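You operate a simulated robot arm through the tools that you are given. There is no shell and no other tool.

You run a simulated robot arm. Do the job below in one go: nothing can be reset, and whatever is moved stays where it is left.

## Task
Sleeve the three tall glasses by colour and strap them in.
Fine: each glass slides down into the sleeve of its own colour; the green strap ends buckled.

The check looks at the end state, three seconds after you hand in, the way a careful person would. Anything else that was tipped, shoved, dropped, spilled or broken makes it a failure.

## Robot
A 7-joint arm with a two-finger parallel gripper, fixed in place. Base frame: the origin is at the foot of the arm, x ahead of it, y to its left, z up. Lengths are in m, angles in rad, forces in N, time in s.
With the tool pointing down near the work surface it reaches from about 0.44 to 0.92 m from the base axis. Its first joint turns from -2.496 to 2.496 rad. Payload 3 kg.
The tool frame sits at the grasp point between the pads (the TCP): z along the fingers, y along the line on which they close. The tips reach 0.03 m beyond it. The gripper opens to 0.094 m. The fingers are 0.028 m wide and 0.01 m thick; the gripper's body (0.05 by 0.096 m) begins 0.055 m behind the TCP.
Orientation is that of the tool frame in the base frame, as a unit quaternion [x, y, z, w]. With the fingers straight down and closing along the base's y, the tool's x points along the base's -x, its y along +y and its z along -z.

## Interface
- The arm moves only by the tool nudge_tool. Its argument "plan" is a list of rows, each a list of 6 numbers: the shift along the tool's x, y, z in m, then the turn, a rotation vector about the tool's x, y, z in rad. In form: [[dx, dy, dz, ax, ay, az], ...]. A call has 1 to 20 rows; each row is the pose to reach, as a shift and turn from the pose commanded when the call began, along the tool's axes at that moment. "grip" is the opening, from 0 (shut) to 1 (fully open), set as the call begins (left out, the last holds). Each row takes 0.2 s and may step no farther than 0.05 m and 0.15 rad from the row before; otherwise, or with a gripper value out of range, the whole call is refused. Where a pose cannot be reached the arm comes as near as it can. A force on the tool above 40 N (or 10 N above the force at the start of the call, whichever is more), or a blocked arm, ends the call early, and 0.2 s more pass. Each finger travels about 0.072 m/s and halts on what it meets, pressing with about 42 N; the grip force reading is that of the motor and also rises with nothing between the fingers. The clock runs only during rows and for 0.2 s after the last one: add rows that repeat a pose to give the fingers time. The reply holds the time, the measured pose of the TCP, the force on the tool along the base axes, the opening and the grip force, in the units named above and with some noise, with the torque about the TCP (base axes, N m) and any sound that the robot's microphone picked up.
- Cameras (640 x 400 px; columns grow to the right, rows downward): "scene" is fixed at [0.3993, -0.4979, 1.5359]; the picture's right is [0.86, -0.52, 0.00], its down [-0.29, -0.47, -0.83] and it looks along [0.43, 0.71, -0.55] (base axes); focal length 368 px, centre (320, 200). "wrist" rides on the gripper at [0.076, 0.014, -0.103] in the tool frame; the picture's right is [-0.18, 0.98, 0.00], its down [-0.75, -0.14, -0.64] and it looks along [-0.63, -0.12, 0.77] (tool axes); focal length 243 px, centre (320, 200). There is no depth. A picture from a camera that has moved, and an enlarged one, comes with that camera's place and axes in the base frame and with its lens.
- capture(camera): a new picture of that camera. The clock stands still meanwhile.
- enlarge(camera, box): a new picture of the part [left, top, right, bottom] of that camera's present view, enlarged. The clock stands still meanwhile.
- close_job(): hands the job in; it is judged then, once.

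Nothing tells you positions but the pictures and the camera data. Unless the task says otherwise, let go and move clear before handing in.

The tools are called after "Call:" by a JSON object that holds its "fn" and its "kwargs". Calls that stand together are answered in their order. nudge_tool: Moves the arm, as the interface text tells. Its arguments: {"type":"object","properties":{"plan":{"type":"array"},"grip":{"type":"number"}},"required":["plan"]} The other tools are called the same way: capture (camera) takes a picture; enlarge (camera, box) takes an enlarged picture of a part of a camera's view; close_job () hands the job in.

At the start:

```text
time_s: 0.0
eef_pos: [0.5421, 0.0894, 1.2469]
orientation: [0.0, 1.0, 0.0, 0.0]
ft_force: [-0.3, 0.0, 0.9]
torque: [0.01, -0.01, 0.02]
width: 0.0936
finger_force: 0.1
```

scene: 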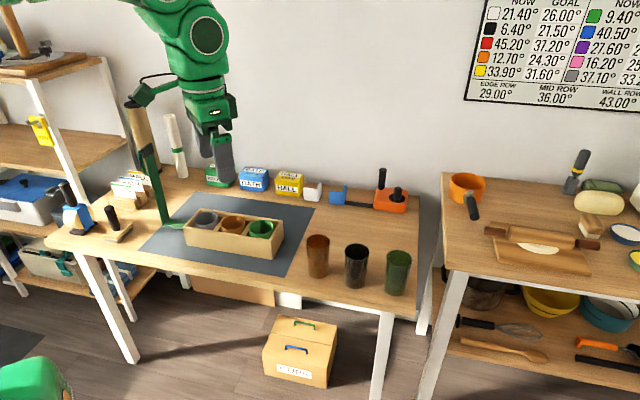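
wrist: 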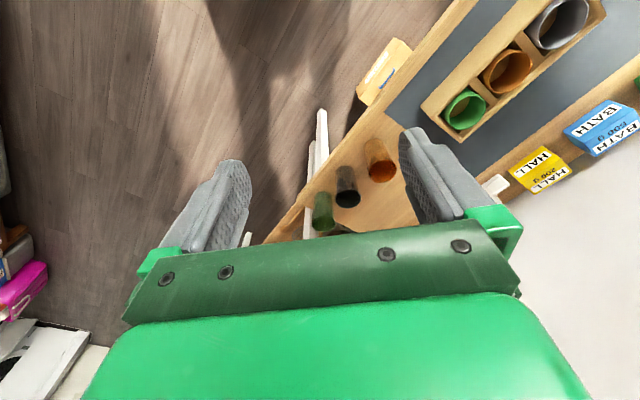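

I see a bench with a wooden three-cell box (grey, orange and green sleeves) on a dark mat, and three tall glasses (orange/brown, dark grey, green) to its right. I'll look closer at the box, the glasses and the strap before moving anything.

Call:
{"fn": "enlarge", "kwargs": {"camera": "scene", "box": [140, 180, 300, 280]}}

Call:
{"fn": "enlarge", "kwargs": {"camera": "scene", "box": [280, 200, 440, 300]}}

Call:
{"fn": "enlarge", "kwargs": {"camera": "scene", "box": [40, 140, 240, 265]}}

Call:
{"fn": "enlarge", "kwargs": {"camera": "wrist", "box": [400, 0, 640, 150]}}

```text
4.00 times, centred on (220, 230) of scene
camera zoom: at [0.3993, -0.4979, 1.5359], right [0.86, -0.52, 0.0], down [-0.29, -0.47, -0.83], along [0.43, 0.71, -0.55], focal length 1474 px, centre (720, 80)
```

zoom: 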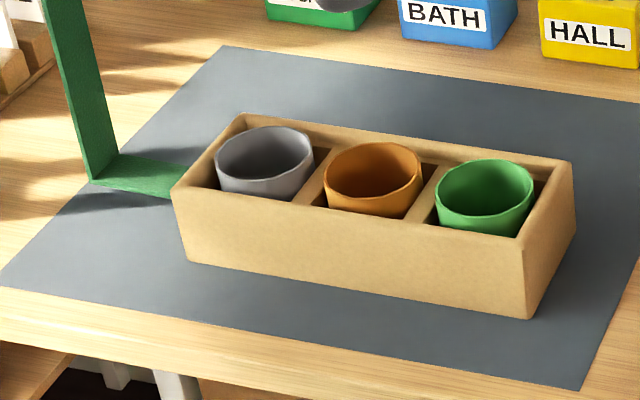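

```text
4.00 times, centred on (360, 250) of scene
camera zoom: at [0.3993, -0.4979, 1.5359], right [0.86, -0.52, 0.0], down [-0.29, -0.47, -0.83], along [0.43, 0.71, -0.55], focal length 1474 px, centre (160, 0)
```

zoom: 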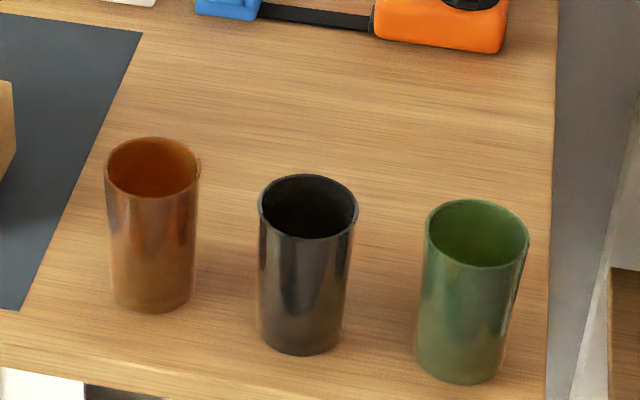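

```text
3.20 times, centred on (140, 202) of scene
camera zoom: at [0.3993, -0.4979, 1.5359], right [0.86, -0.52, 0.0], down [-0.29, -0.47, -0.83], along [0.43, 0.71, -0.55], focal length 1179 px, centre (896, 192)
```

zoom: 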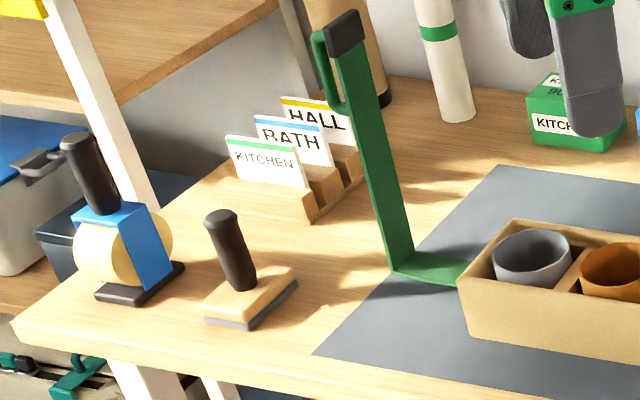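

```text
2.67 times, centred on (520, 75) of wrist
camera zoom: at [0.4665, 0.1022, 1.3505], right [0.18, 0.98, 0.0], down [0.75, -0.14, 0.64], along [0.63, -0.12, -0.77], focal length 647 px, centre (-213, 533)
```

zoom: 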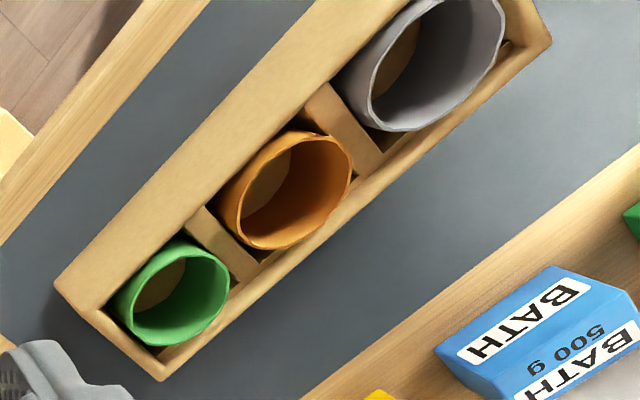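

The bench top seems to be at roughly z≈0.73. The box runs diagonally, with its sleeves near (0.71,0.38), (0.65,0.45) and (0.58,0.52), and the strap looks like an L-shaped hinged bar at its far-left end. I'll move the wrist camera closer over the glasses to measure them.

Call:
{"fn": "nudge_tool", "kwargs": {"plan": [[-0.026, 0.002, 0.02, 0, 0, 0], [-0.052, 0.004, 0.045, 0, 0, 0], [-0.08, 0.006, 0.07, 0, 0, 0], [-0.106, 0.008, 0.095, 0, 0, 0], [-0.132, 0.009, 0.12, 0, 0, 0], [-0.158, 0.011, 0.147, 0, 0, 0], [-0.158, 0.011, 0.147, 0, 0, 0]], "grip": 1}}

Call:
{"fn": "capture", "kwargs": {"camera": "wrist"}}

Call:
{"fn": "capture", "kwargs": {"camera": "scene"}}

```text
time_s: 1.6
eef_pos: [0.7008, 0.1009, 1.1003]
orientation: [0.0, 1.0, 0.001, 0.0]
ft_force: [0.2, 1.2, -0.7]
torque: [0.05, -0.02, -0.02]
width: 0.094
finger_force: 0.0
```

```text
taken
camera wrist: at [0.6248, 0.1134, 1.2032], right [0.18, 0.98, 0.0], down [0.75, -0.14, 0.64], along [0.63, -0.12, -0.77], focal length 243 px, centre (320, 200)
```

wrist: 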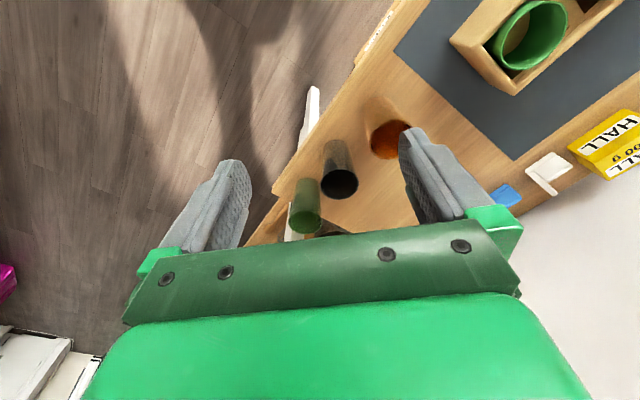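

```text
taken
```

scene: 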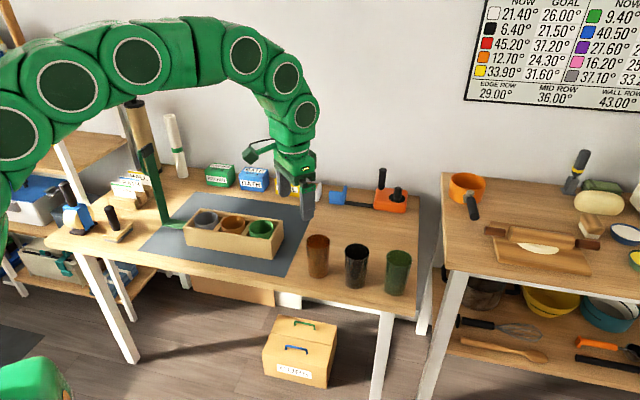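

The glasses sit near the right end of the bench. I'll enlarge both views to triangulate the rims and bases.

Call:
{"fn": "enlarge", "kwargs": {"camera": "wrist", "box": [270, 100, 430, 250]}}

Call:
{"fn": "enlarge", "kwargs": {"camera": "scene", "box": [300, 230, 360, 295]}}

Call:
{"fn": "enlarge", "kwargs": {"camera": "scene", "box": [335, 235, 415, 300]}}

Call:
{"fn": "enlarge", "kwargs": {"camera": "scene", "box": [110, 85, 210, 245]}}

Call:
{"fn": "enlarge", "kwargs": {"camera": "scene", "box": [165, 195, 295, 270]}}

```text
2.67 times, centred on (350, 175) of wrist
camera zoom: at [0.6248, 0.1134, 1.2032], right [0.18, 0.98, 0.0], down [0.75, -0.14, 0.64], along [0.63, -0.12, -0.77], focal length 647 px, centre (240, 267)
```

zoom: 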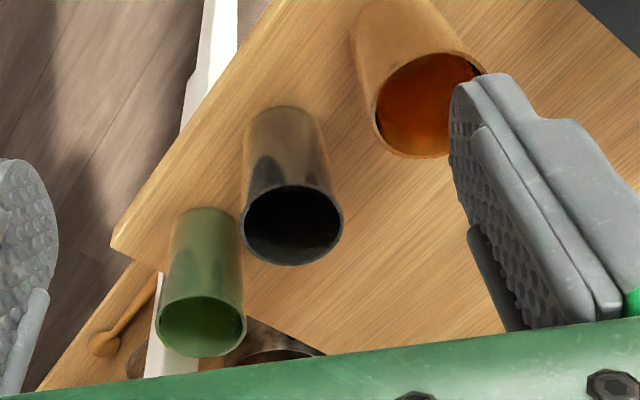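

```text
6.15 times, centred on (330, 262) of scene
camera zoom: at [0.3993, -0.4979, 1.5359], right [0.86, -0.52, 0.0], down [-0.29, -0.47, -0.83], along [0.43, 0.71, -0.55], focal length 2267 px, centre (258, -185)
```

zoom: 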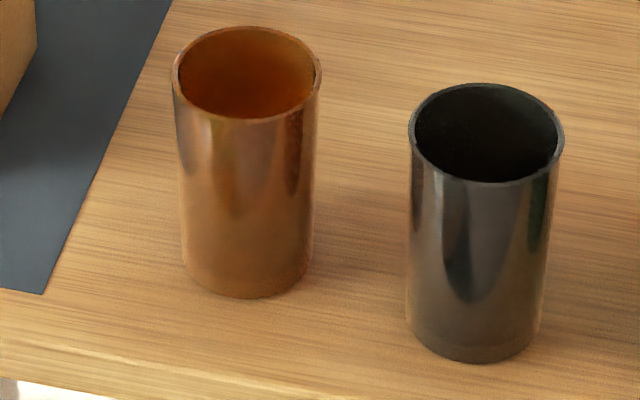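

```text
6.15 times, centred on (375, 268) of scene
camera zoom: at [0.3993, -0.4979, 1.5359], right [0.86, -0.52, 0.0], down [-0.29, -0.47, -0.83], along [0.43, 0.71, -0.55], focal length 2267 px, centre (-18, -215)
```

zoom: 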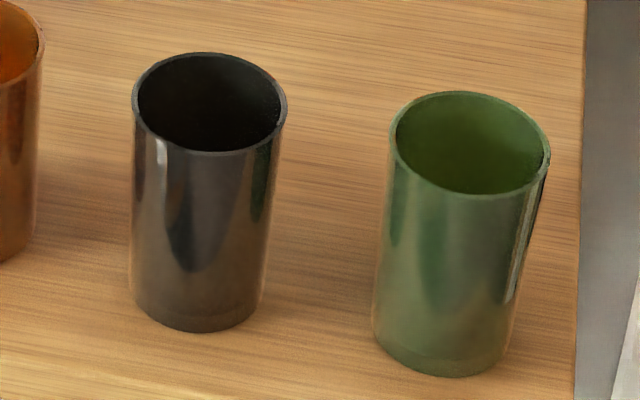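

```text
2.50 times, centred on (160, 165) of scene
camera zoom: at [0.3993, -0.4979, 1.5359], right [0.86, -0.52, 0.0], down [-0.29, -0.47, -0.83], along [0.43, 0.71, -0.55], focal length 921 px, centre (720, 288)
```

zoom: 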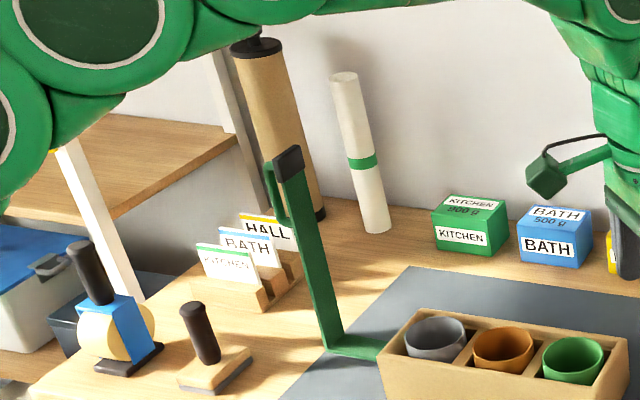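

```text
4.92 times, centred on (230, 232) of scene
camera zoom: at [0.3993, -0.4979, 1.5359], right [0.86, -0.52, 0.0], down [-0.29, -0.47, -0.83], along [0.43, 0.71, -0.55], focal length 1814 px, centre (763, 40)
```

zoom: 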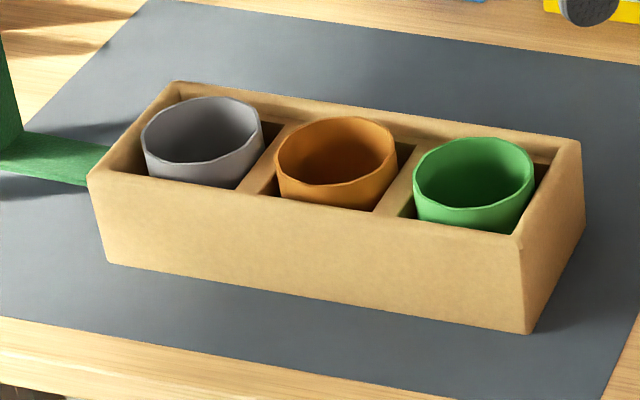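

The glasses look about 0.11 m tall with 0.07 m rims. I put them at orange ≈(0.813,0.196), dark ≈(0.880,0.102) and green ≈(0.961,0.022), with rims at z≈0.859 and the bench at ≈0.747. Next I'll turn and move the wrist camera to look at the box and strap.

Call:
{"fn": "nudge_tool", "kwargs": {"plan": [[0.026, 0.03, 0, 0, 0, -0.075], [0.052, 0.06, 0, 0, 0, -0.15], [0.078, 0.09, 0, 0, 0, -0.225], [0.105, 0.12, 0, 0, 0, -0.3], [0.131, 0.15, 0, 0, 0, -0.375], [0.157, 0.18, 0, 0, 0, -0.45], [0.183, 0.21, 0, 0, 0, -0.525], [0.21, 0.24, 0, 0, 0, -0.6], [0.21, 0.24, 0, 0, 0, -0.6]]}}

Call:
{"fn": "capture", "kwargs": {"camera": "wrist"}}

Call:
{"fn": "enlarge", "kwargs": {"camera": "wrist", "box": [160, 0, 480, 200]}}

```text
time_s: 3.6
eef_pos: [0.4896, 0.34, 1.0997]
orientation: [-0.296, 0.955, 0.0, 0.0]
ft_force: [-0.1, 1.3, -0.3]
torque: [0.0, 0.02, -0.02]
width: 0.0941
finger_force: 0.2
```

```text
taken
camera wrist: at [0.4186, 0.3081, 1.203], right [-0.4, 0.91, 0.0], down [0.7, 0.31, 0.64], along [0.59, 0.26, -0.77], focal length 243 px, centre (320, 200)
```

wrist: 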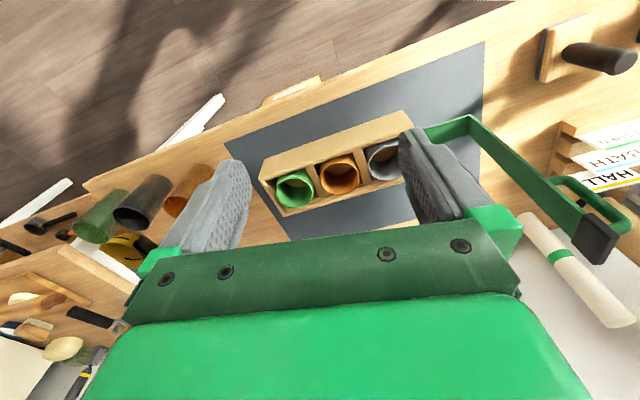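

```text
2.00 times, centred on (320, 100) of wrist
camera zoom: at [0.4186, 0.3081, 1.203], right [-0.4, 0.91, 0.0], down [0.7, 0.31, 0.64], along [0.59, 0.26, -0.77], focal length 485 px, centre (320, 400)
```

zoom: 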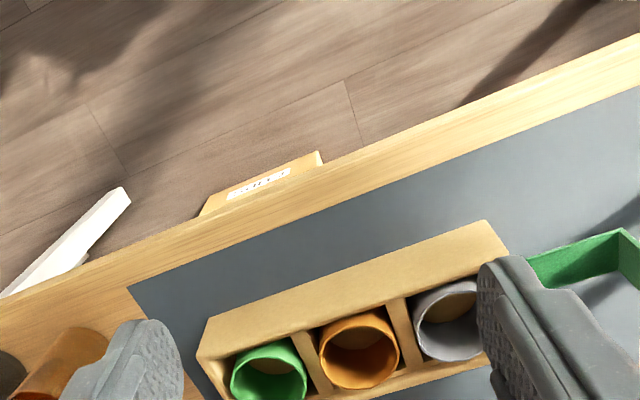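

The L-shaped strap is visible at the box's far-left end. I'll enlarge the strap, its tip and the box ends to understand the hinge and buckle.

Call:
{"fn": "enlarge", "kwargs": {"camera": "wrist", "box": [400, 90, 640, 270]}}

Call:
{"fn": "enlarge", "kwargs": {"camera": "wrist", "box": [240, 100, 440, 225]}}

Call:
{"fn": "enlarge", "kwargs": {"camera": "scene", "box": [120, 130, 200, 240]}}

```text
2.22 times, centred on (520, 180) of wrist
camera zoom: at [0.4186, 0.3081, 1.203], right [-0.4, 0.91, 0.0], down [0.7, 0.31, 0.64], along [0.59, 0.26, -0.77], focal length 539 px, centre (-124, 244)
```

zoom: 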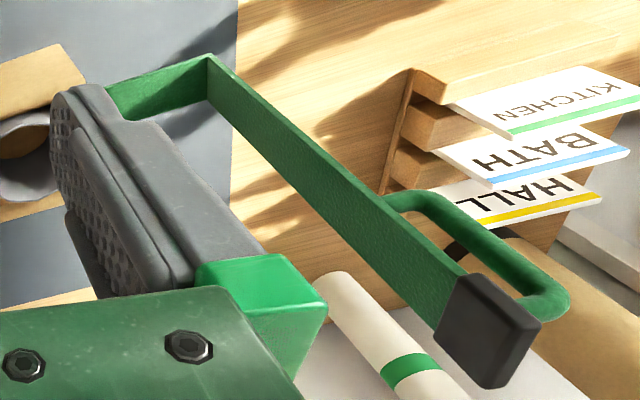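

```text
3.20 times, centred on (340, 162) of wrist
camera zoom: at [0.4186, 0.3081, 1.203], right [-0.4, 0.91, 0.0], down [0.7, 0.31, 0.64], along [0.59, 0.26, -0.77], focal length 776 px, centre (256, 320)
```

zoom: 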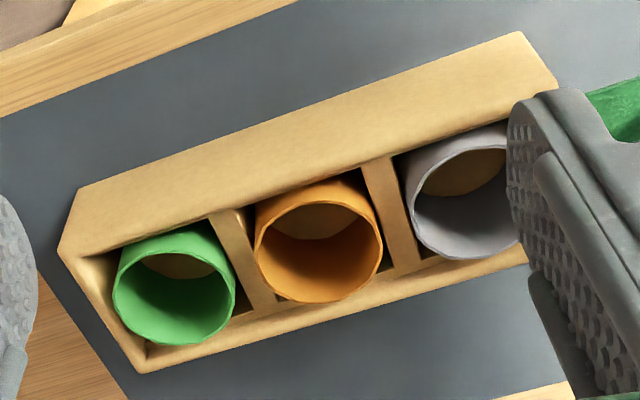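

```text
3.64 times, centred on (160, 185) of scene
camera zoom: at [0.3993, -0.4979, 1.5359], right [0.86, -0.52, 0.0], down [-0.29, -0.47, -0.83], along [0.43, 0.71, -0.55], focal length 1340 px, centre (902, 254)
```

zoom: 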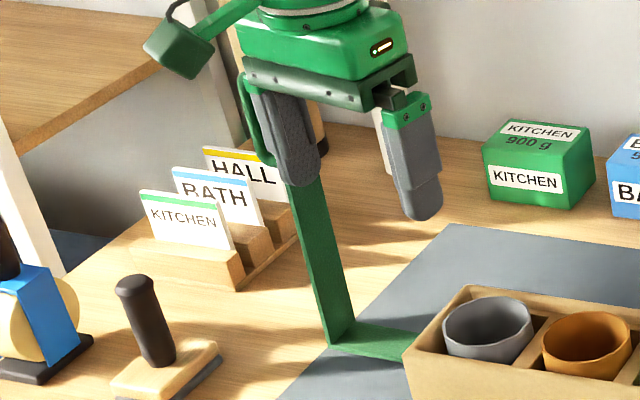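

The strap is an L-shaped bar hinged at the top-left edge of the box (hinge z≈0.80, plate ≈0.09 m, long leg ≈0.25 m up). The box is ≈0.29×0.107 m, centred near (0.647,0.45), with its top at z≈0.82. I'll take a more side-on view to pin down the strap, hinge and catch.

Call:
{"fn": "nudge_tool", "kwargs": {"plan": [[0.029, -0.019, 0.017, 0, 0, -0.067], [0.058, -0.038, 0.034, 0, 0, -0.134], [0.087, -0.056, 0.05, 0, 0, -0.2], [0.087, -0.056, 0.05, 0, 0, -0.2]]}}

Call:
{"fn": "nudge_tool", "kwargs": {"plan": [[0, 0, 0, 0, -0.12, 0], [0, 0, 0, 0, -0.24, 0], [0, 0, 0, 0, -0.36, 0], [0, 0, 0, 0, -0.48, 0], [0, 0, 0, 0, -0.48, 0]]}}

Call:
{"fn": "capture", "kwargs": {"camera": "wrist"}}

Call:
{"fn": "capture", "kwargs": {"camera": "scene"}}

```text
time_s: 4.6
eef_pos: [0.4491, 0.2436, 1.0492]
orientation: [-0.39, 0.921, 0.0, 0.0]
ft_force: [-1.0, -1.0, -0.9]
torque: [0.0, -0.01, -0.01]
width: 0.0941
finger_force: 0.1
```

```text
time_s: 5.8
eef_pos: [0.4514, 0.2443, 1.0507]
orientation: [-0.379, 0.894, 0.094, 0.22]
ft_force: [-0.6, 0.4, 0.0]
torque: [0.0, 0.02, 0.02]
width: 0.094
finger_force: 0.0
```

```text
taken
camera wrist: at [0.3601, 0.1712, 1.1069], right [-0.59, 0.8, 0.08], down [0.36, 0.17, 0.92], along [0.72, 0.57, -0.39], focal length 243 px, centre (320, 200)
```

wrist: 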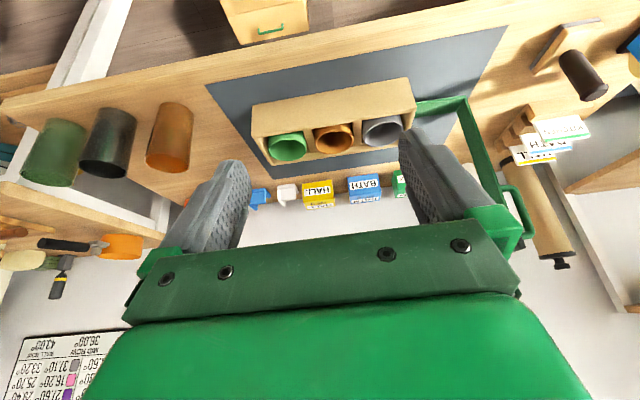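

```text
taken
```

scene: 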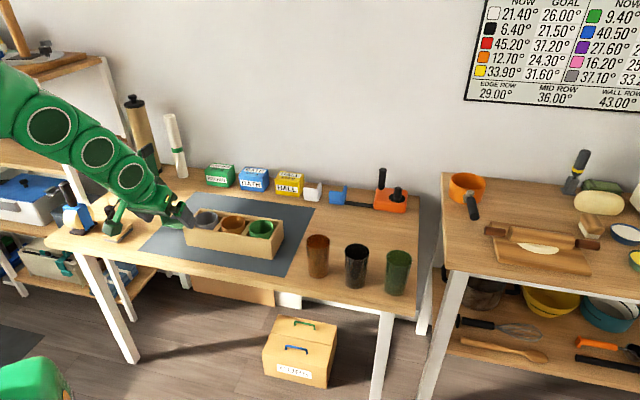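

The side-on view shows the box and the strap's L profile. I'll enlarge these parts.

Call:
{"fn": "enlarge", "kwargs": {"camera": "wrist", "box": [230, 60, 430, 185]}}

Call:
{"fn": "enlarge", "kwargs": {"camera": "wrist", "box": [400, 70, 600, 270]}}

Call:
{"fn": "enlarge", "kwargs": {"camera": "wrist", "box": [0, 60, 240, 210]}}

```text
3.20 times, centred on (330, 122) of wrist
camera zoom: at [0.3601, 0.1712, 1.1069], right [-0.59, 0.8, 0.08], down [0.36, 0.17, 0.92], along [0.72, 0.57, -0.39], focal length 776 px, centre (288, 448)
```

zoom: 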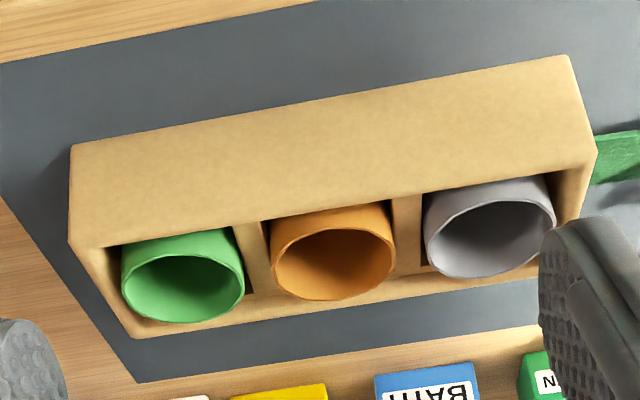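

```text
2.00 times, centred on (500, 170) of wrist
camera zoom: at [0.3601, 0.1712, 1.1069], right [-0.59, 0.8, 0.08], down [0.36, 0.17, 0.92], along [0.72, 0.57, -0.39], focal length 485 px, centre (-40, 260)
```

zoom: 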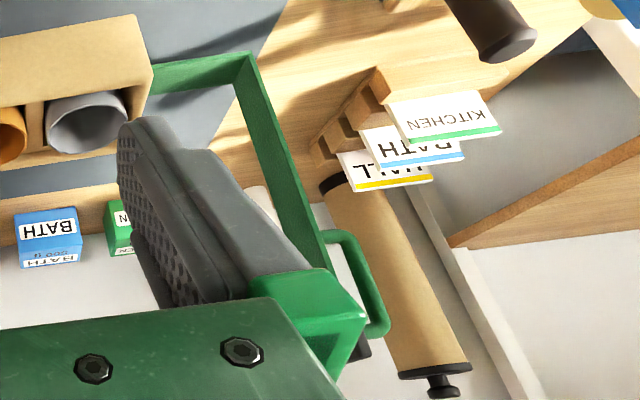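

```text
2.67 times, centred on (120, 135) of wrist
camera zoom: at [0.3601, 0.1712, 1.1069], right [-0.59, 0.8, 0.08], down [0.36, 0.17, 0.92], along [0.72, 0.57, -0.39], focal length 647 px, centre (853, 373)
```

zoom: 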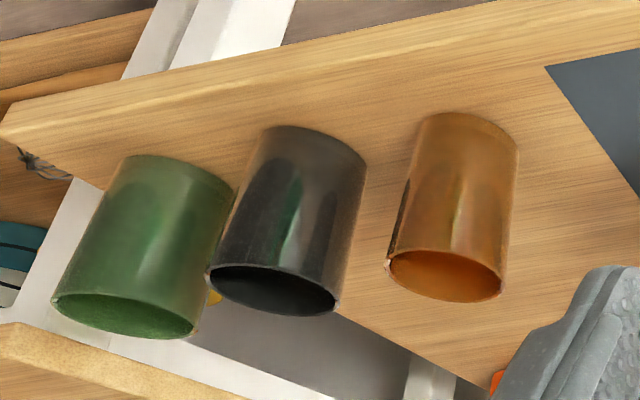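

The box is aligned with a yaw of about 0.80 rad, its sleeves are about 0.095 m apart, and the strap's leg is nearly vertical at its left. I'll level the tool, then hover over the orange glass with the fingers set to close across the box's axis, and check alignment in the wrist view.

Call:
{"fn": "nudge_tool", "kwargs": {"plan": [[0, 0, 0, 0, 0.12, 0], [0, 0, 0, 0, 0.24, 0], [0, 0, 0, 0, 0.36, 0], [0, 0, 0, 0, 0.48, 0], [0, 0, 0, 0, 0.48, 0]]}}

Call:
{"fn": "nudge_tool", "kwargs": {"plan": [[-0.018, -0.0245, 0.004, 0, 0, 0.131], [-0.036, -0.049, 0.008, 0, 0, 0.262], [-0.054, -0.0734, 0.012, 0, 0, 0.393], [-0.072, -0.0979, 0.017, 0, 0, 0.523], [-0.09, -0.1224, 0.021, 0, 0, 0.654], [-0.108, -0.1469, 0.025, 0, 0, 0.785], [-0.126, -0.1713, 0.029, 0, 0, 0.916], [-0.144, -0.1958, 0.033, 0, 0, 1.047], [-0.162, -0.2203, 0.037, 0, 0, 1.178], [-0.18, -0.2448, 0.042, 0, 0, 1.309], [-0.198, -0.2692, 0.046, 0, 0, 1.44], [-0.2156, -0.2937, 0.05, 0, 0, 1.571], [-0.2156, -0.2937, 0.05, 0, 0, 1.571]]}}

Call:
{"fn": "capture", "kwargs": {"camera": "wrist"}}

Call:
{"fn": "capture", "kwargs": {"camera": "scene"}}

```text
time_s: 7.0
eef_pos: [0.4502, 0.2447, 1.0499]
orientation: [-0.389, 0.921, 0.0, -0.001]
ft_force: [-0.7, 0.1, 0.5]
torque: [0.03, -0.01, -0.01]
width: 0.0939
finger_force: 0.1
```

```text
time_s: 9.8
eef_pos: [0.8117, 0.195, 0.9987]
orientation: [0.377, 0.926, 0.0, 0.001]
ft_force: [0.9, -0.9, 0.4]
torque: [-0.03, 0.0, 0.0]
width: 0.094
finger_force: 0.1
```

```text
taken
camera wrist: at [0.7666, 0.2576, 1.1024], right [0.82, 0.58, 0.0], down [0.44, -0.63, 0.64], along [0.37, -0.53, -0.77], focal length 243 px, centre (320, 200)
```

wrist: 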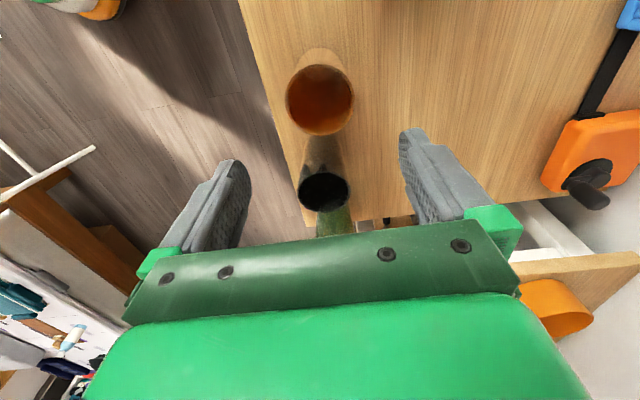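

```text
taken
```

scene: 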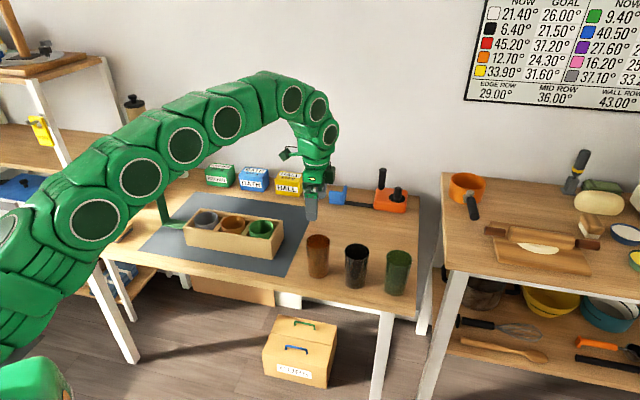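

The orange glass rim appears almost exactly where it should if it is directly below the TCP. I'll zoom in to refine this and measure the dark and green glasses too.

Call:
{"fn": "enlarge", "kwargs": {"camera": "wrist", "box": [270, 40, 370, 140]}}

Call:
{"fn": "enlarge", "kwargs": {"camera": "wrist", "box": [270, 130, 390, 240]}}

```text
4.00 times, centred on (320, 90) of wrist
camera zoom: at [0.7666, 0.2576, 1.1024], right [0.82, 0.58, 0.0], down [0.44, -0.63, 0.64], along [0.37, -0.53, -0.77], focal length 970 px, centre (320, 640)
```

zoom: 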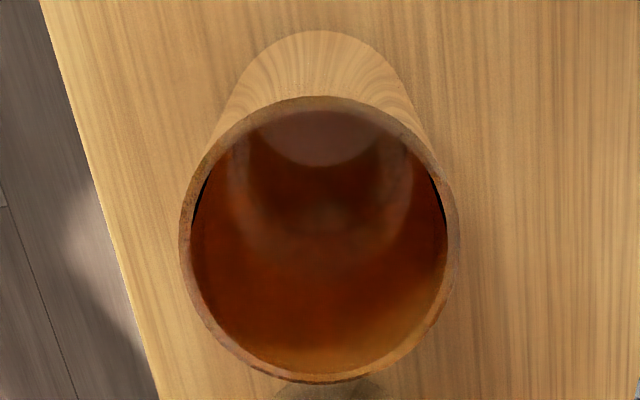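

```text
3.64 times, centred on (330, 185) of wrist
camera zoom: at [0.7666, 0.2576, 1.1024], right [0.82, 0.58, 0.0], down [0.44, -0.63, 0.64], along [0.37, -0.53, -0.77], focal length 882 px, centre (284, 254)
```

zoom: 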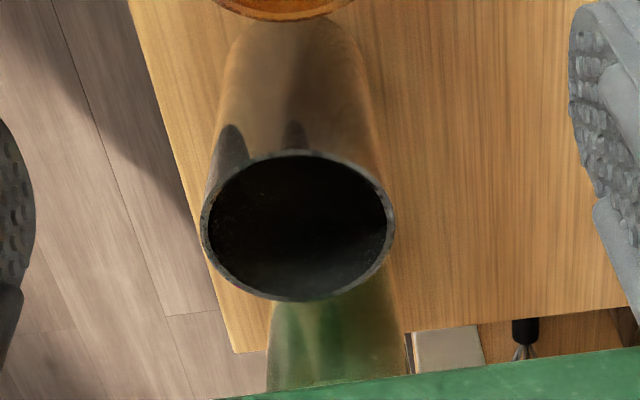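

The orange rim centre is about 4 mm ahead of the TCP, at ≈(0.814,0.192), with the rim at z≈0.854. I'll correct for that and descend so the fingertips straddle the top 33 mm of the glass.

Call:
{"fn": "nudge_tool", "kwargs": {"plan": [[-0.002, -0.0005, 0.03, 0, 0, 0], [-0.0037, -0.001, 0.06, 0, 0, 0], [-0.0037, -0.001, 0.09, 0, 0, 0], [-0.0037, -0.001, 0.115, 0, 0, 0], [-0.0037, -0.001, 0.135, 0, 0, 0], [-0.0037, -0.001, 0.147, 0, 0, 0], [-0.0037, -0.001, 0.147, 0, 0, 0]]}}

Call:
{"fn": "capture", "kwargs": {"camera": "wrist"}}

Call:
{"fn": "enlarge", "kwargs": {"camera": "scene", "box": [270, 180, 430, 300]}}

```text
time_s: 11.4
eef_pos: [0.8131, 0.1914, 0.8524]
orientation: [0.376, 0.926, -0.001, 0.0]
ft_force: [0.1, -0.1, -0.8]
torque: [0.01, 0.02, 0.02]
width: 0.0942
finger_force: 0.0
```

```text
taken
camera wrist: at [0.7687, 0.253, 0.9564], right [0.82, 0.58, 0.0], down [0.44, -0.63, 0.64], along [0.37, -0.52, -0.77], focal length 243 px, centre (320, 200)
```

wrist: 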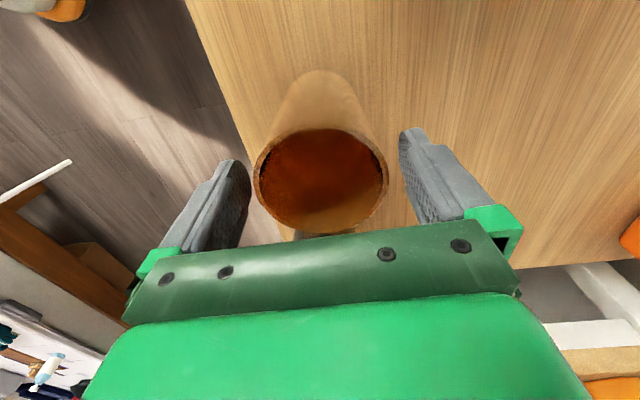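

```text
3.33 times, centred on (350, 240) of scene
camera zoom: at [0.3993, -0.4979, 1.5359], right [0.86, -0.52, 0.0], down [-0.29, -0.47, -0.83], along [0.43, 0.71, -0.55], focal length 1228 px, centre (220, 67)
```

zoom: 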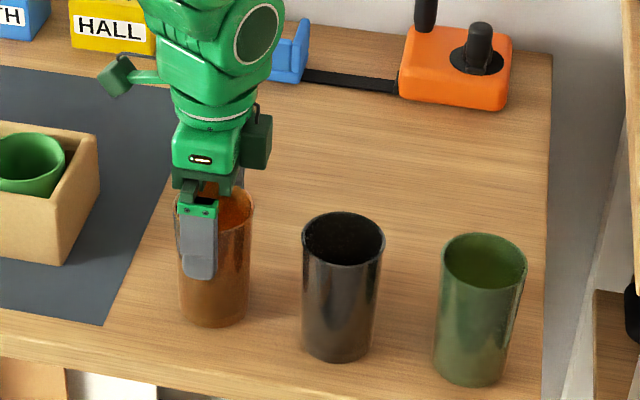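

The glass is centred between the fingers, with the rim about at TCP height. I'll close the gripper on it.

Call:
{"fn": "nudge_tool", "kwargs": {"plan": [[0, 0, 0, 0, 0, 0], [0, 0, 0, 0, 0, 0], [0, 0, 0, 0, 0, 0], [0, 0, 0, 0, 0, 0]], "grip": 0.5}}

Call:
{"fn": "capture", "kwargs": {"camera": "wrist"}}

```text
time_s: 12.4
eef_pos: [0.8134, 0.1911, 0.8537]
orientation: [0.376, 0.926, 0.0, 0.0]
ft_force: [1.3, 0.0, 2.7]
torque: [-0.01, -0.03, 0.0]
width: 0.069
finger_force: 42.0
```

```text
taken
camera wrist: at [0.7687, 0.2531, 0.9566], right [0.82, 0.58, 0.0], down [0.44, -0.63, 0.64], along [0.37, -0.52, -0.77], focal length 243 px, centre (320, 200)
```

wrist: 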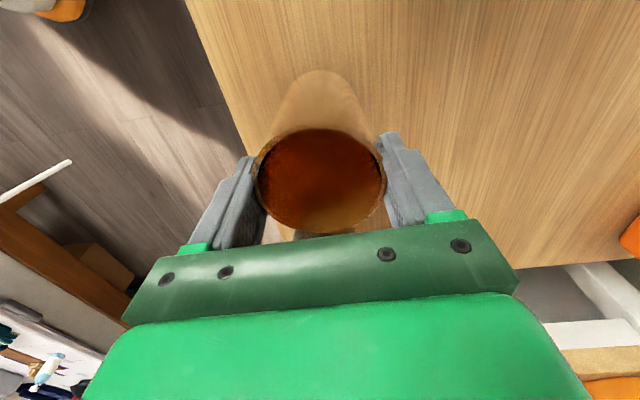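

It's gripped (width 0.069, 42 N). I'll lift it straight up and then carry it over the orange sleeve at ≈(0.645,0.448).

Call:
{"fn": "nudge_tool", "kwargs": {"plan": [[0, 0, -0.01, 0, 0, 0], [0, 0, -0.03, 0, 0, 0], [0, 0, -0.06, 0, 0, 0], [0, 0, -0.095, 0, 0, 0], [0, 0, -0.125, 0, 0, 0], [0, 0, -0.145, 0, 0, 0], [0, 0, -0.145, 0, 0, 0]]}}

Call:
{"fn": "capture", "kwargs": {"camera": "wrist"}}

Call:
{"fn": "capture", "kwargs": {"camera": "scene"}}

```text
time_s: 14.0
eef_pos: [0.8139, 0.1915, 0.998]
orientation: [0.376, 0.927, 0.0, 0.0]
ft_force: [0.5, 1.0, -2.5]
torque: [0.01, 0.02, -0.03]
width: 0.069
finger_force: 42.2
```

```text
taken
camera wrist: at [0.7684, 0.2538, 1.1013], right [0.82, 0.58, 0.0], down [0.44, -0.63, 0.64], along [0.37, -0.52, -0.77], focal length 243 px, centre (320, 200)
```

wrist: 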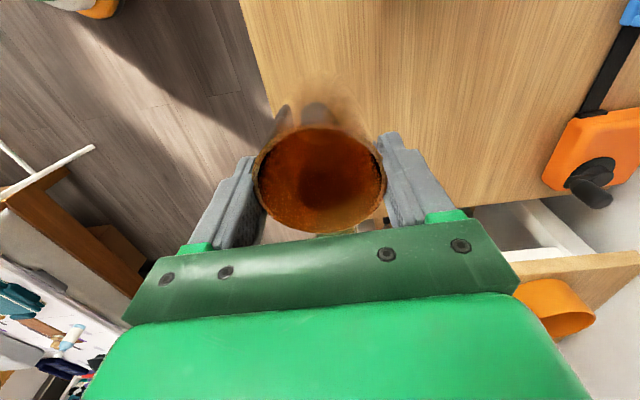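

```text
taken
```

scene: 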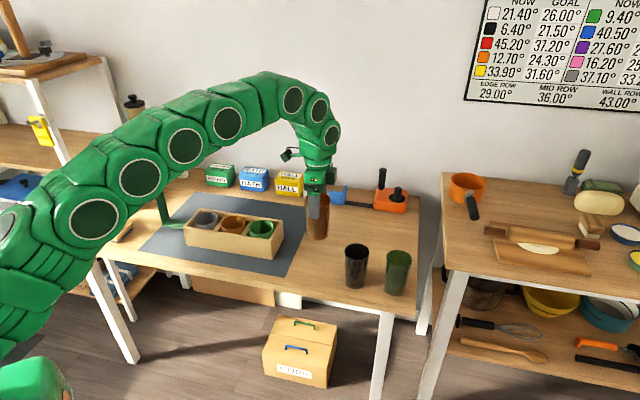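

The orange glass is securely lifted. I'll carry it over the orange sleeve now.

Call:
{"fn": "nudge_tool", "kwargs": {"plan": [[0.025, 0.0056, 0, 0, 0, 0], [0.06, 0.0133, 0, 0, 0, 0], [0.1, 0.0222, 0, 0, 0, 0], [0.14, 0.0311, 0, 0, 0, 0], [0.18, 0.04, 0, 0, 0, 0], [0.22, 0.0489, 0, 0, 0, 0], [0.255, 0.0567, 0, 0, 0, 0], [0.285, 0.0633, 0, 0, 0, 0], [0.3, 0.0666, 0, 0, 0, 0], [0.3, 0.0666, 0, 0, 0, 0]]}}

Call:
{"fn": "capture", "kwargs": {"camera": "wrist"}}

Call:
{"fn": "capture", "kwargs": {"camera": "scene"}}

Call:
{"fn": "enlarge", "kwargs": {"camera": "scene", "box": [165, 160, 305, 265]}}

```text
time_s: 16.2
eef_pos: [0.6431, 0.4479, 0.9971]
orientation: [0.376, 0.927, 0.0, 0.0]
ft_force: [0.3, 0.2, -2.3]
torque: [0.02, -0.01, 0.02]
width: 0.0691
finger_force: 42.1
```

```text
taken
camera wrist: at [0.5988, 0.5104, 1.1012], right [0.82, 0.58, 0.0], down [0.44, -0.63, 0.64], along [0.37, -0.52, -0.77], focal length 243 px, centre (320, 200)
```

wrist: 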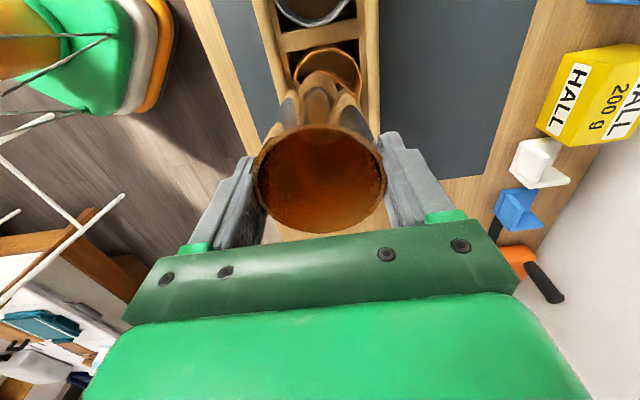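

```text
taken
```

scene: 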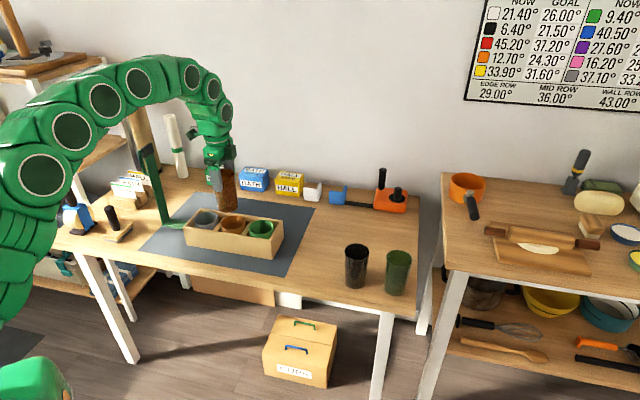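

```text
3.81 times, centred on (235, 212) of scene
camera zoom: at [0.3993, -0.4979, 1.5359], right [0.86, -0.52, 0.0], down [-0.29, -0.47, -0.83], along [0.43, 0.71, -0.55], focal length 1404 px, centre (644, 152)
```

zoom: 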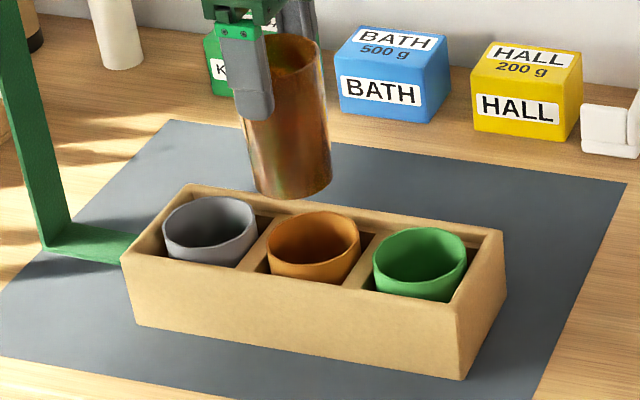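

The glass hangs over the box. I'll zoom the wrist view to see the sleeve's rim relative to the glass.

Call:
{"fn": "enlarge", "kwargs": {"camera": "wrist", "box": [240, 0, 400, 130]}}

```text
3.08 times, centred on (320, 65) of wrist
camera zoom: at [0.5988, 0.5104, 1.1012], right [0.82, 0.58, 0.0], down [0.44, -0.63, 0.64], along [0.37, -0.52, -0.77], focal length 746 px, centre (320, 615)
```

zoom: 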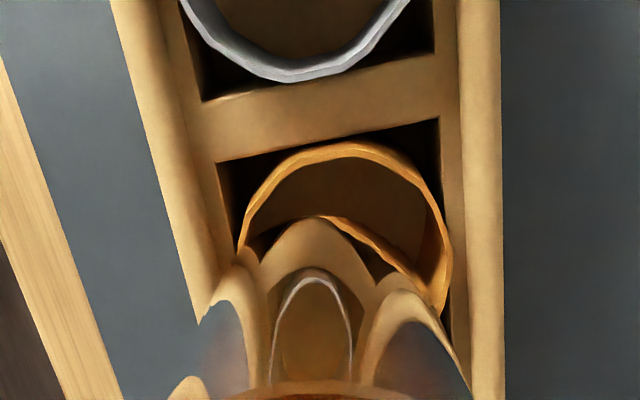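

The sleeve centre sits about 9 mm further to the right in the wrist view than the glass. I'll shift to line up with it at ≈(0.649,0.4545) and lower the glass to just above the sleeve rim, then check.

Call:
{"fn": "nudge_tool", "kwargs": {"plan": [[0.0014, 0.0047, 0.01, 0, 0, 0], [0.0028, 0.0093, 0.025, 0, 0, 0], [0.0028, 0.0093, 0.04, 0, 0, 0], [0.0028, 0.0093, 0.052, 0, 0, 0], [0.0028, 0.0093, 0.052, 0, 0, 0]]}}

Call:
{"fn": "enlarge", "kwargs": {"camera": "scene", "box": [185, 190, 285, 260]}}

Call:
{"fn": "enlarge", "kwargs": {"camera": "wrist", "box": [240, 0, 400, 130]}}

```text
time_s: 17.4
eef_pos: [0.6482, 0.4572, 0.9469]
orientation: [0.376, 0.926, 0.0, 0.0]
ft_force: [-0.7, 0.0, -2.6]
torque: [0.0, 0.0, 0.02]
width: 0.0691
finger_force: 42.3
```

```text
5.71 times, centred on (235, 225) of scene
camera zoom: at [0.3993, -0.4979, 1.5359], right [0.86, -0.52, 0.0], down [-0.29, -0.47, -0.83], along [0.43, 0.71, -0.55], focal length 2105 px, centre (806, 57)
```

zoom: 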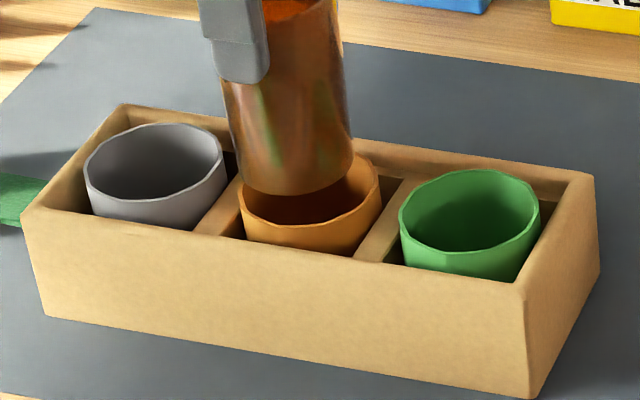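

```text
3.08 times, centred on (320, 65) of wrist
camera zoom: at [0.6038, 0.5193, 1.049], right [0.82, 0.58, 0.0], down [0.44, -0.63, 0.64], along [0.37, -0.52, -0.77], focal length 746 px, centre (320, 615)
```

zoom: 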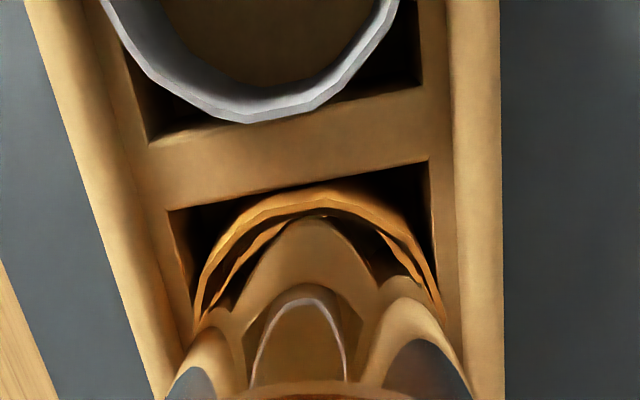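

Across the wrist image the alignment looks good, but the scene view hints that the glass may lean slightly or sit a few mm off along the box axis. I'll zoom in more before inserting.

Call:
{"fn": "enlarge", "kwargs": {"camera": "scene", "box": [210, 180, 262, 232]}}

Call:
{"fn": "capture", "kwargs": {"camera": "wrist"}}

Call:
{"fn": "enlarge", "kwargs": {"camera": "wrist", "box": [245, 40, 395, 140]}}

```text
7.69 times, centred on (236, 206) of scene
camera zoom: at [0.3993, -0.4979, 1.5359], right [0.86, -0.52, 0.0], down [-0.29, -0.47, -0.83], along [0.43, 0.71, -0.55], focal length 2834 px, centre (966, 154)
```

zoom: 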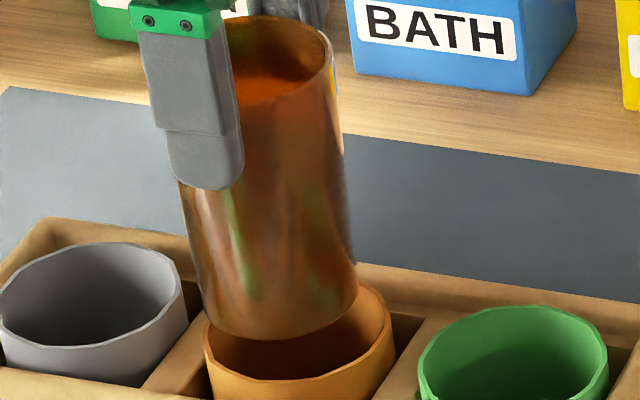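

```text
taken
camera wrist: at [0.6038, 0.5193, 1.049], right [0.82, 0.58, 0.0], down [0.44, -0.63, 0.64], along [0.37, -0.52, -0.77], focal length 243 px, centre (320, 200)
```

wrist: 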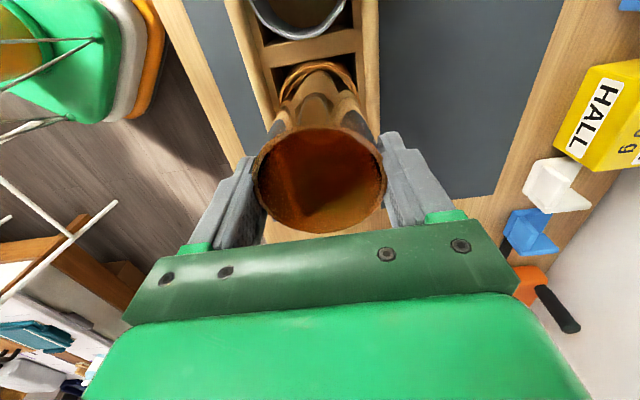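

```text
4.00 times, centred on (320, 90) of wrist
camera zoom: at [0.6038, 0.5193, 1.049], right [0.82, 0.58, 0.0], down [0.44, -0.63, 0.64], along [0.37, -0.52, -0.77], focal length 970 px, centre (320, 640)
```

zoom: 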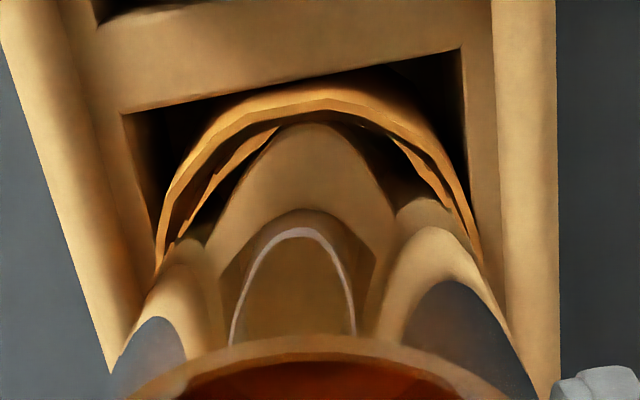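

The glass hangs vertical. The scene view shows the left gap about gone and a wide gap on the right, so I'll shift about 4.5 mm toward the box's right end, descend a little and look again.

Call:
{"fn": "nudge_tool", "kwargs": {"plan": [[-0.0025, 0, 0, 0, 0, 0], [-0.0045, 0, 0.003, 0, 0, 0], [-0.0045, 0, 0.009, 0, 0, 0], [-0.0045, 0, 0.009, 0, 0, 0]]}}

Call:
{"fn": "enlarge", "kwargs": {"camera": "scene", "box": [210, 185, 262, 237]}}

Call:
{"fn": "enlarge", "kwargs": {"camera": "wrist", "box": [245, 40, 395, 140]}}

```text
time_s: 18.4
eef_pos: [0.6522, 0.454, 0.9373]
orientation: [0.377, 0.926, 0.0, 0.0]
ft_force: [-0.1, -0.5, -3.0]
torque: [-0.01, 0.0, 0.03]
width: 0.069
finger_force: 42.3
```

```text
7.69 times, centred on (236, 211) of scene
camera zoom: at [0.3993, -0.4979, 1.5359], right [0.86, -0.52, 0.0], down [-0.29, -0.47, -0.83], along [0.43, 0.71, -0.55], focal length 2834 px, centre (966, 115)
```

zoom: 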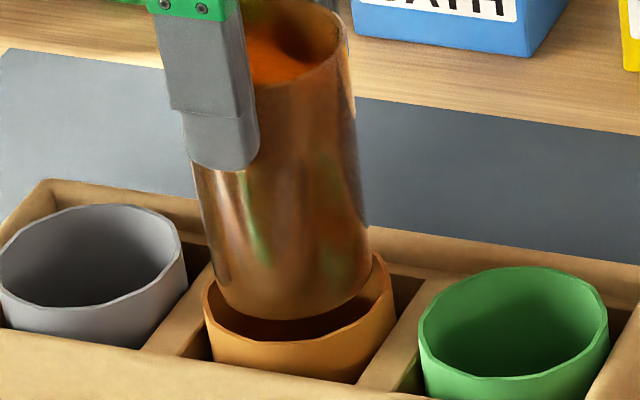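

```text
4.00 times, centred on (320, 90) of wrist
camera zoom: at [0.6074, 0.5161, 1.0403], right [0.82, 0.58, 0.0], down [0.44, -0.63, 0.64], along [0.37, -0.52, -0.77], focal length 970 px, centre (320, 640)
```

zoom: 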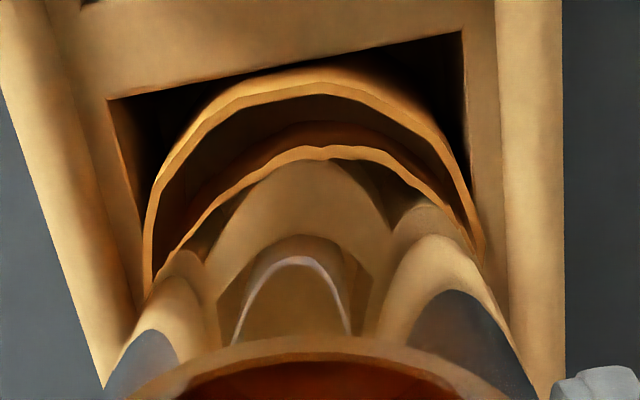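

The glass is now roughly central over the sleeve in both views. I'll lower it slowly and watch the force.

Call:
{"fn": "nudge_tool", "kwargs": {"plan": [[0, 0, 0.004, 0, 0, 0], [0, 0, 0.008, 0, 0, 0], [0, 0, 0.012, 0, 0, 0], [0, 0, 0.016, 0, 0, 0], [0, 0, 0.02, 0, 0, 0], [0, 0, 0.024, 0, 0, 0]]}}

Call:
{"fn": "enlarge", "kwargs": {"camera": "scene", "box": [210, 185, 262, 237]}}

Call:
{"fn": "enlarge", "kwargs": {"camera": "wrist", "box": [245, 40, 395, 140]}}

```text
time_s: 19.8
eef_pos: [0.6515, 0.4535, 0.913]
orientation: [0.377, 0.926, 0.001, 0.001]
ft_force: [0.8, 0.6, -2.0]
torque: [0.01, 0.01, 0.01]
width: 0.0691
finger_force: 42.0
```

```text
7.69 times, centred on (236, 211) of scene
camera zoom: at [0.3993, -0.4979, 1.5359], right [0.86, -0.52, 0.0], down [-0.29, -0.47, -0.83], along [0.43, 0.71, -0.55], focal length 2834 px, centre (966, 115)
```

zoom: 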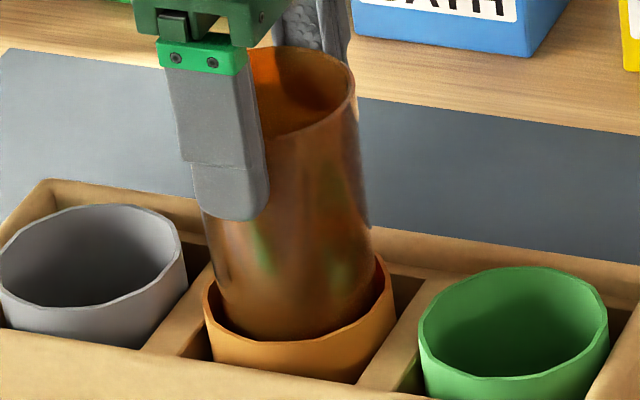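

```text
4.00 times, centred on (320, 90) of wrist
camera zoom: at [0.6078, 0.5159, 1.0165], right [0.82, 0.58, 0.0], down [0.44, -0.63, 0.64], along [0.37, -0.52, -0.77], focal length 970 px, centre (320, 640)
```

zoom: 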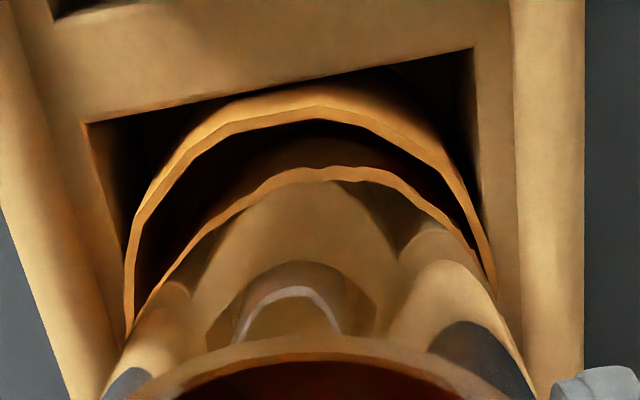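

No contact so far, and the glass base is inside the sleeve. I'll make a small centring correction and keep lowering.

Call:
{"fn": "nudge_tool", "kwargs": {"plan": [[-0.001, -0.0015, 0.003, 0, 0, 0], [-0.001, -0.0015, 0.008, 0, 0, 0], [-0.001, -0.0015, 0.013, 0, 0, 0], [-0.001, -0.0015, 0.018, 0, 0, 0], [-0.001, -0.0015, 0.023, 0, 0, 0], [-0.001, -0.0015, 0.028, 0, 0, 0]]}}

Call:
{"fn": "enlarge", "kwargs": {"camera": "scene", "box": [210, 185, 262, 237]}}

Call:
{"fn": "enlarge", "kwargs": {"camera": "wrist", "box": [245, 40, 395, 140]}}

```text
time_s: 21.2
eef_pos: [0.653, 0.4509, 0.8854]
orientation: [0.376, 0.926, 0.0, 0.0]
ft_force: [-0.2, -0.2, -1.2]
torque: [0.0, 0.03, -0.03]
width: 0.069
finger_force: 41.7
```

```text
7.69 times, centred on (236, 211) of scene
camera zoom: at [0.3993, -0.4979, 1.5359], right [0.86, -0.52, 0.0], down [-0.29, -0.47, -0.83], along [0.43, 0.71, -0.55], focal length 2834 px, centre (966, 115)
```

zoom: 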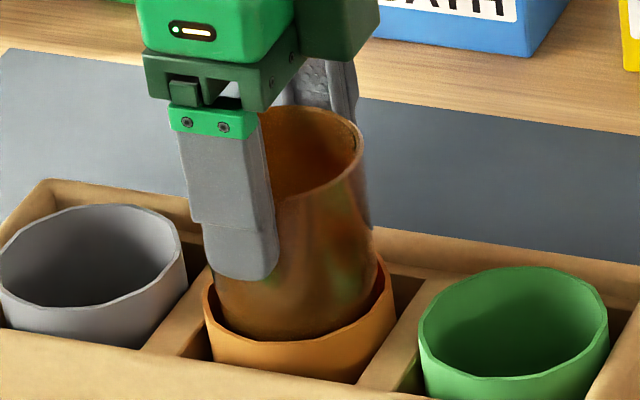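

```text
4.00 times, centred on (320, 90) of wrist
camera zoom: at [0.6073, 0.5143, 0.9885], right [0.82, 0.58, 0.0], down [0.44, -0.63, 0.64], along [0.37, -0.52, -0.77], focal length 970 px, centre (320, 640)
```

zoom: 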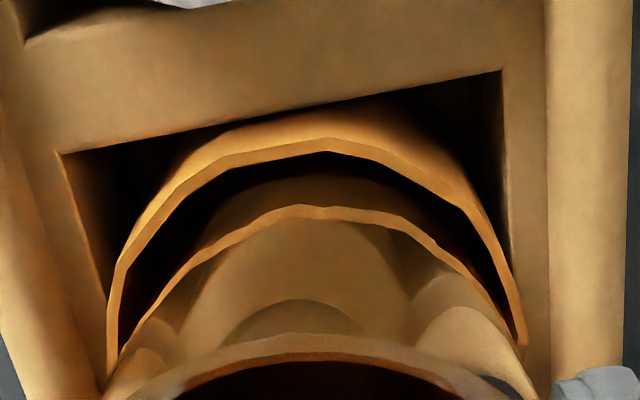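

Still free. I'll keep lowering in smaller steps toward the box floor.

Call:
{"fn": "nudge_tool", "kwargs": {"plan": [[0, 0, 0.004, 0, 0, 0], [0, 0, 0.008, 0, 0, 0], [0, 0, 0.012, 0, 0, 0], [0, 0, 0.016, 0, 0, 0], [0, 0, 0.018, 0, 0, 0]]}}

Call:
{"fn": "enlarge", "kwargs": {"camera": "scene", "box": [210, 185, 262, 237]}}

```text
time_s: 22.4
eef_pos: [0.6521, 0.4528, 0.8668]
orientation: [0.377, 0.926, 0.0, 0.001]
ft_force: [0.2, -1.4, -2.5]
torque: [0.02, 0.01, -0.01]
width: 0.0691
finger_force: 42.3
```

```text
7.69 times, centred on (236, 211) of scene
camera zoom: at [0.3993, -0.4979, 1.5359], right [0.86, -0.52, 0.0], down [-0.29, -0.47, -0.83], along [0.43, 0.71, -0.55], focal length 2834 px, centre (966, 115)
```

zoom: 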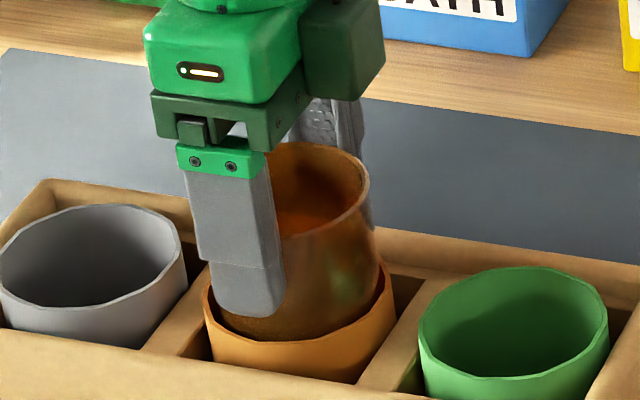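

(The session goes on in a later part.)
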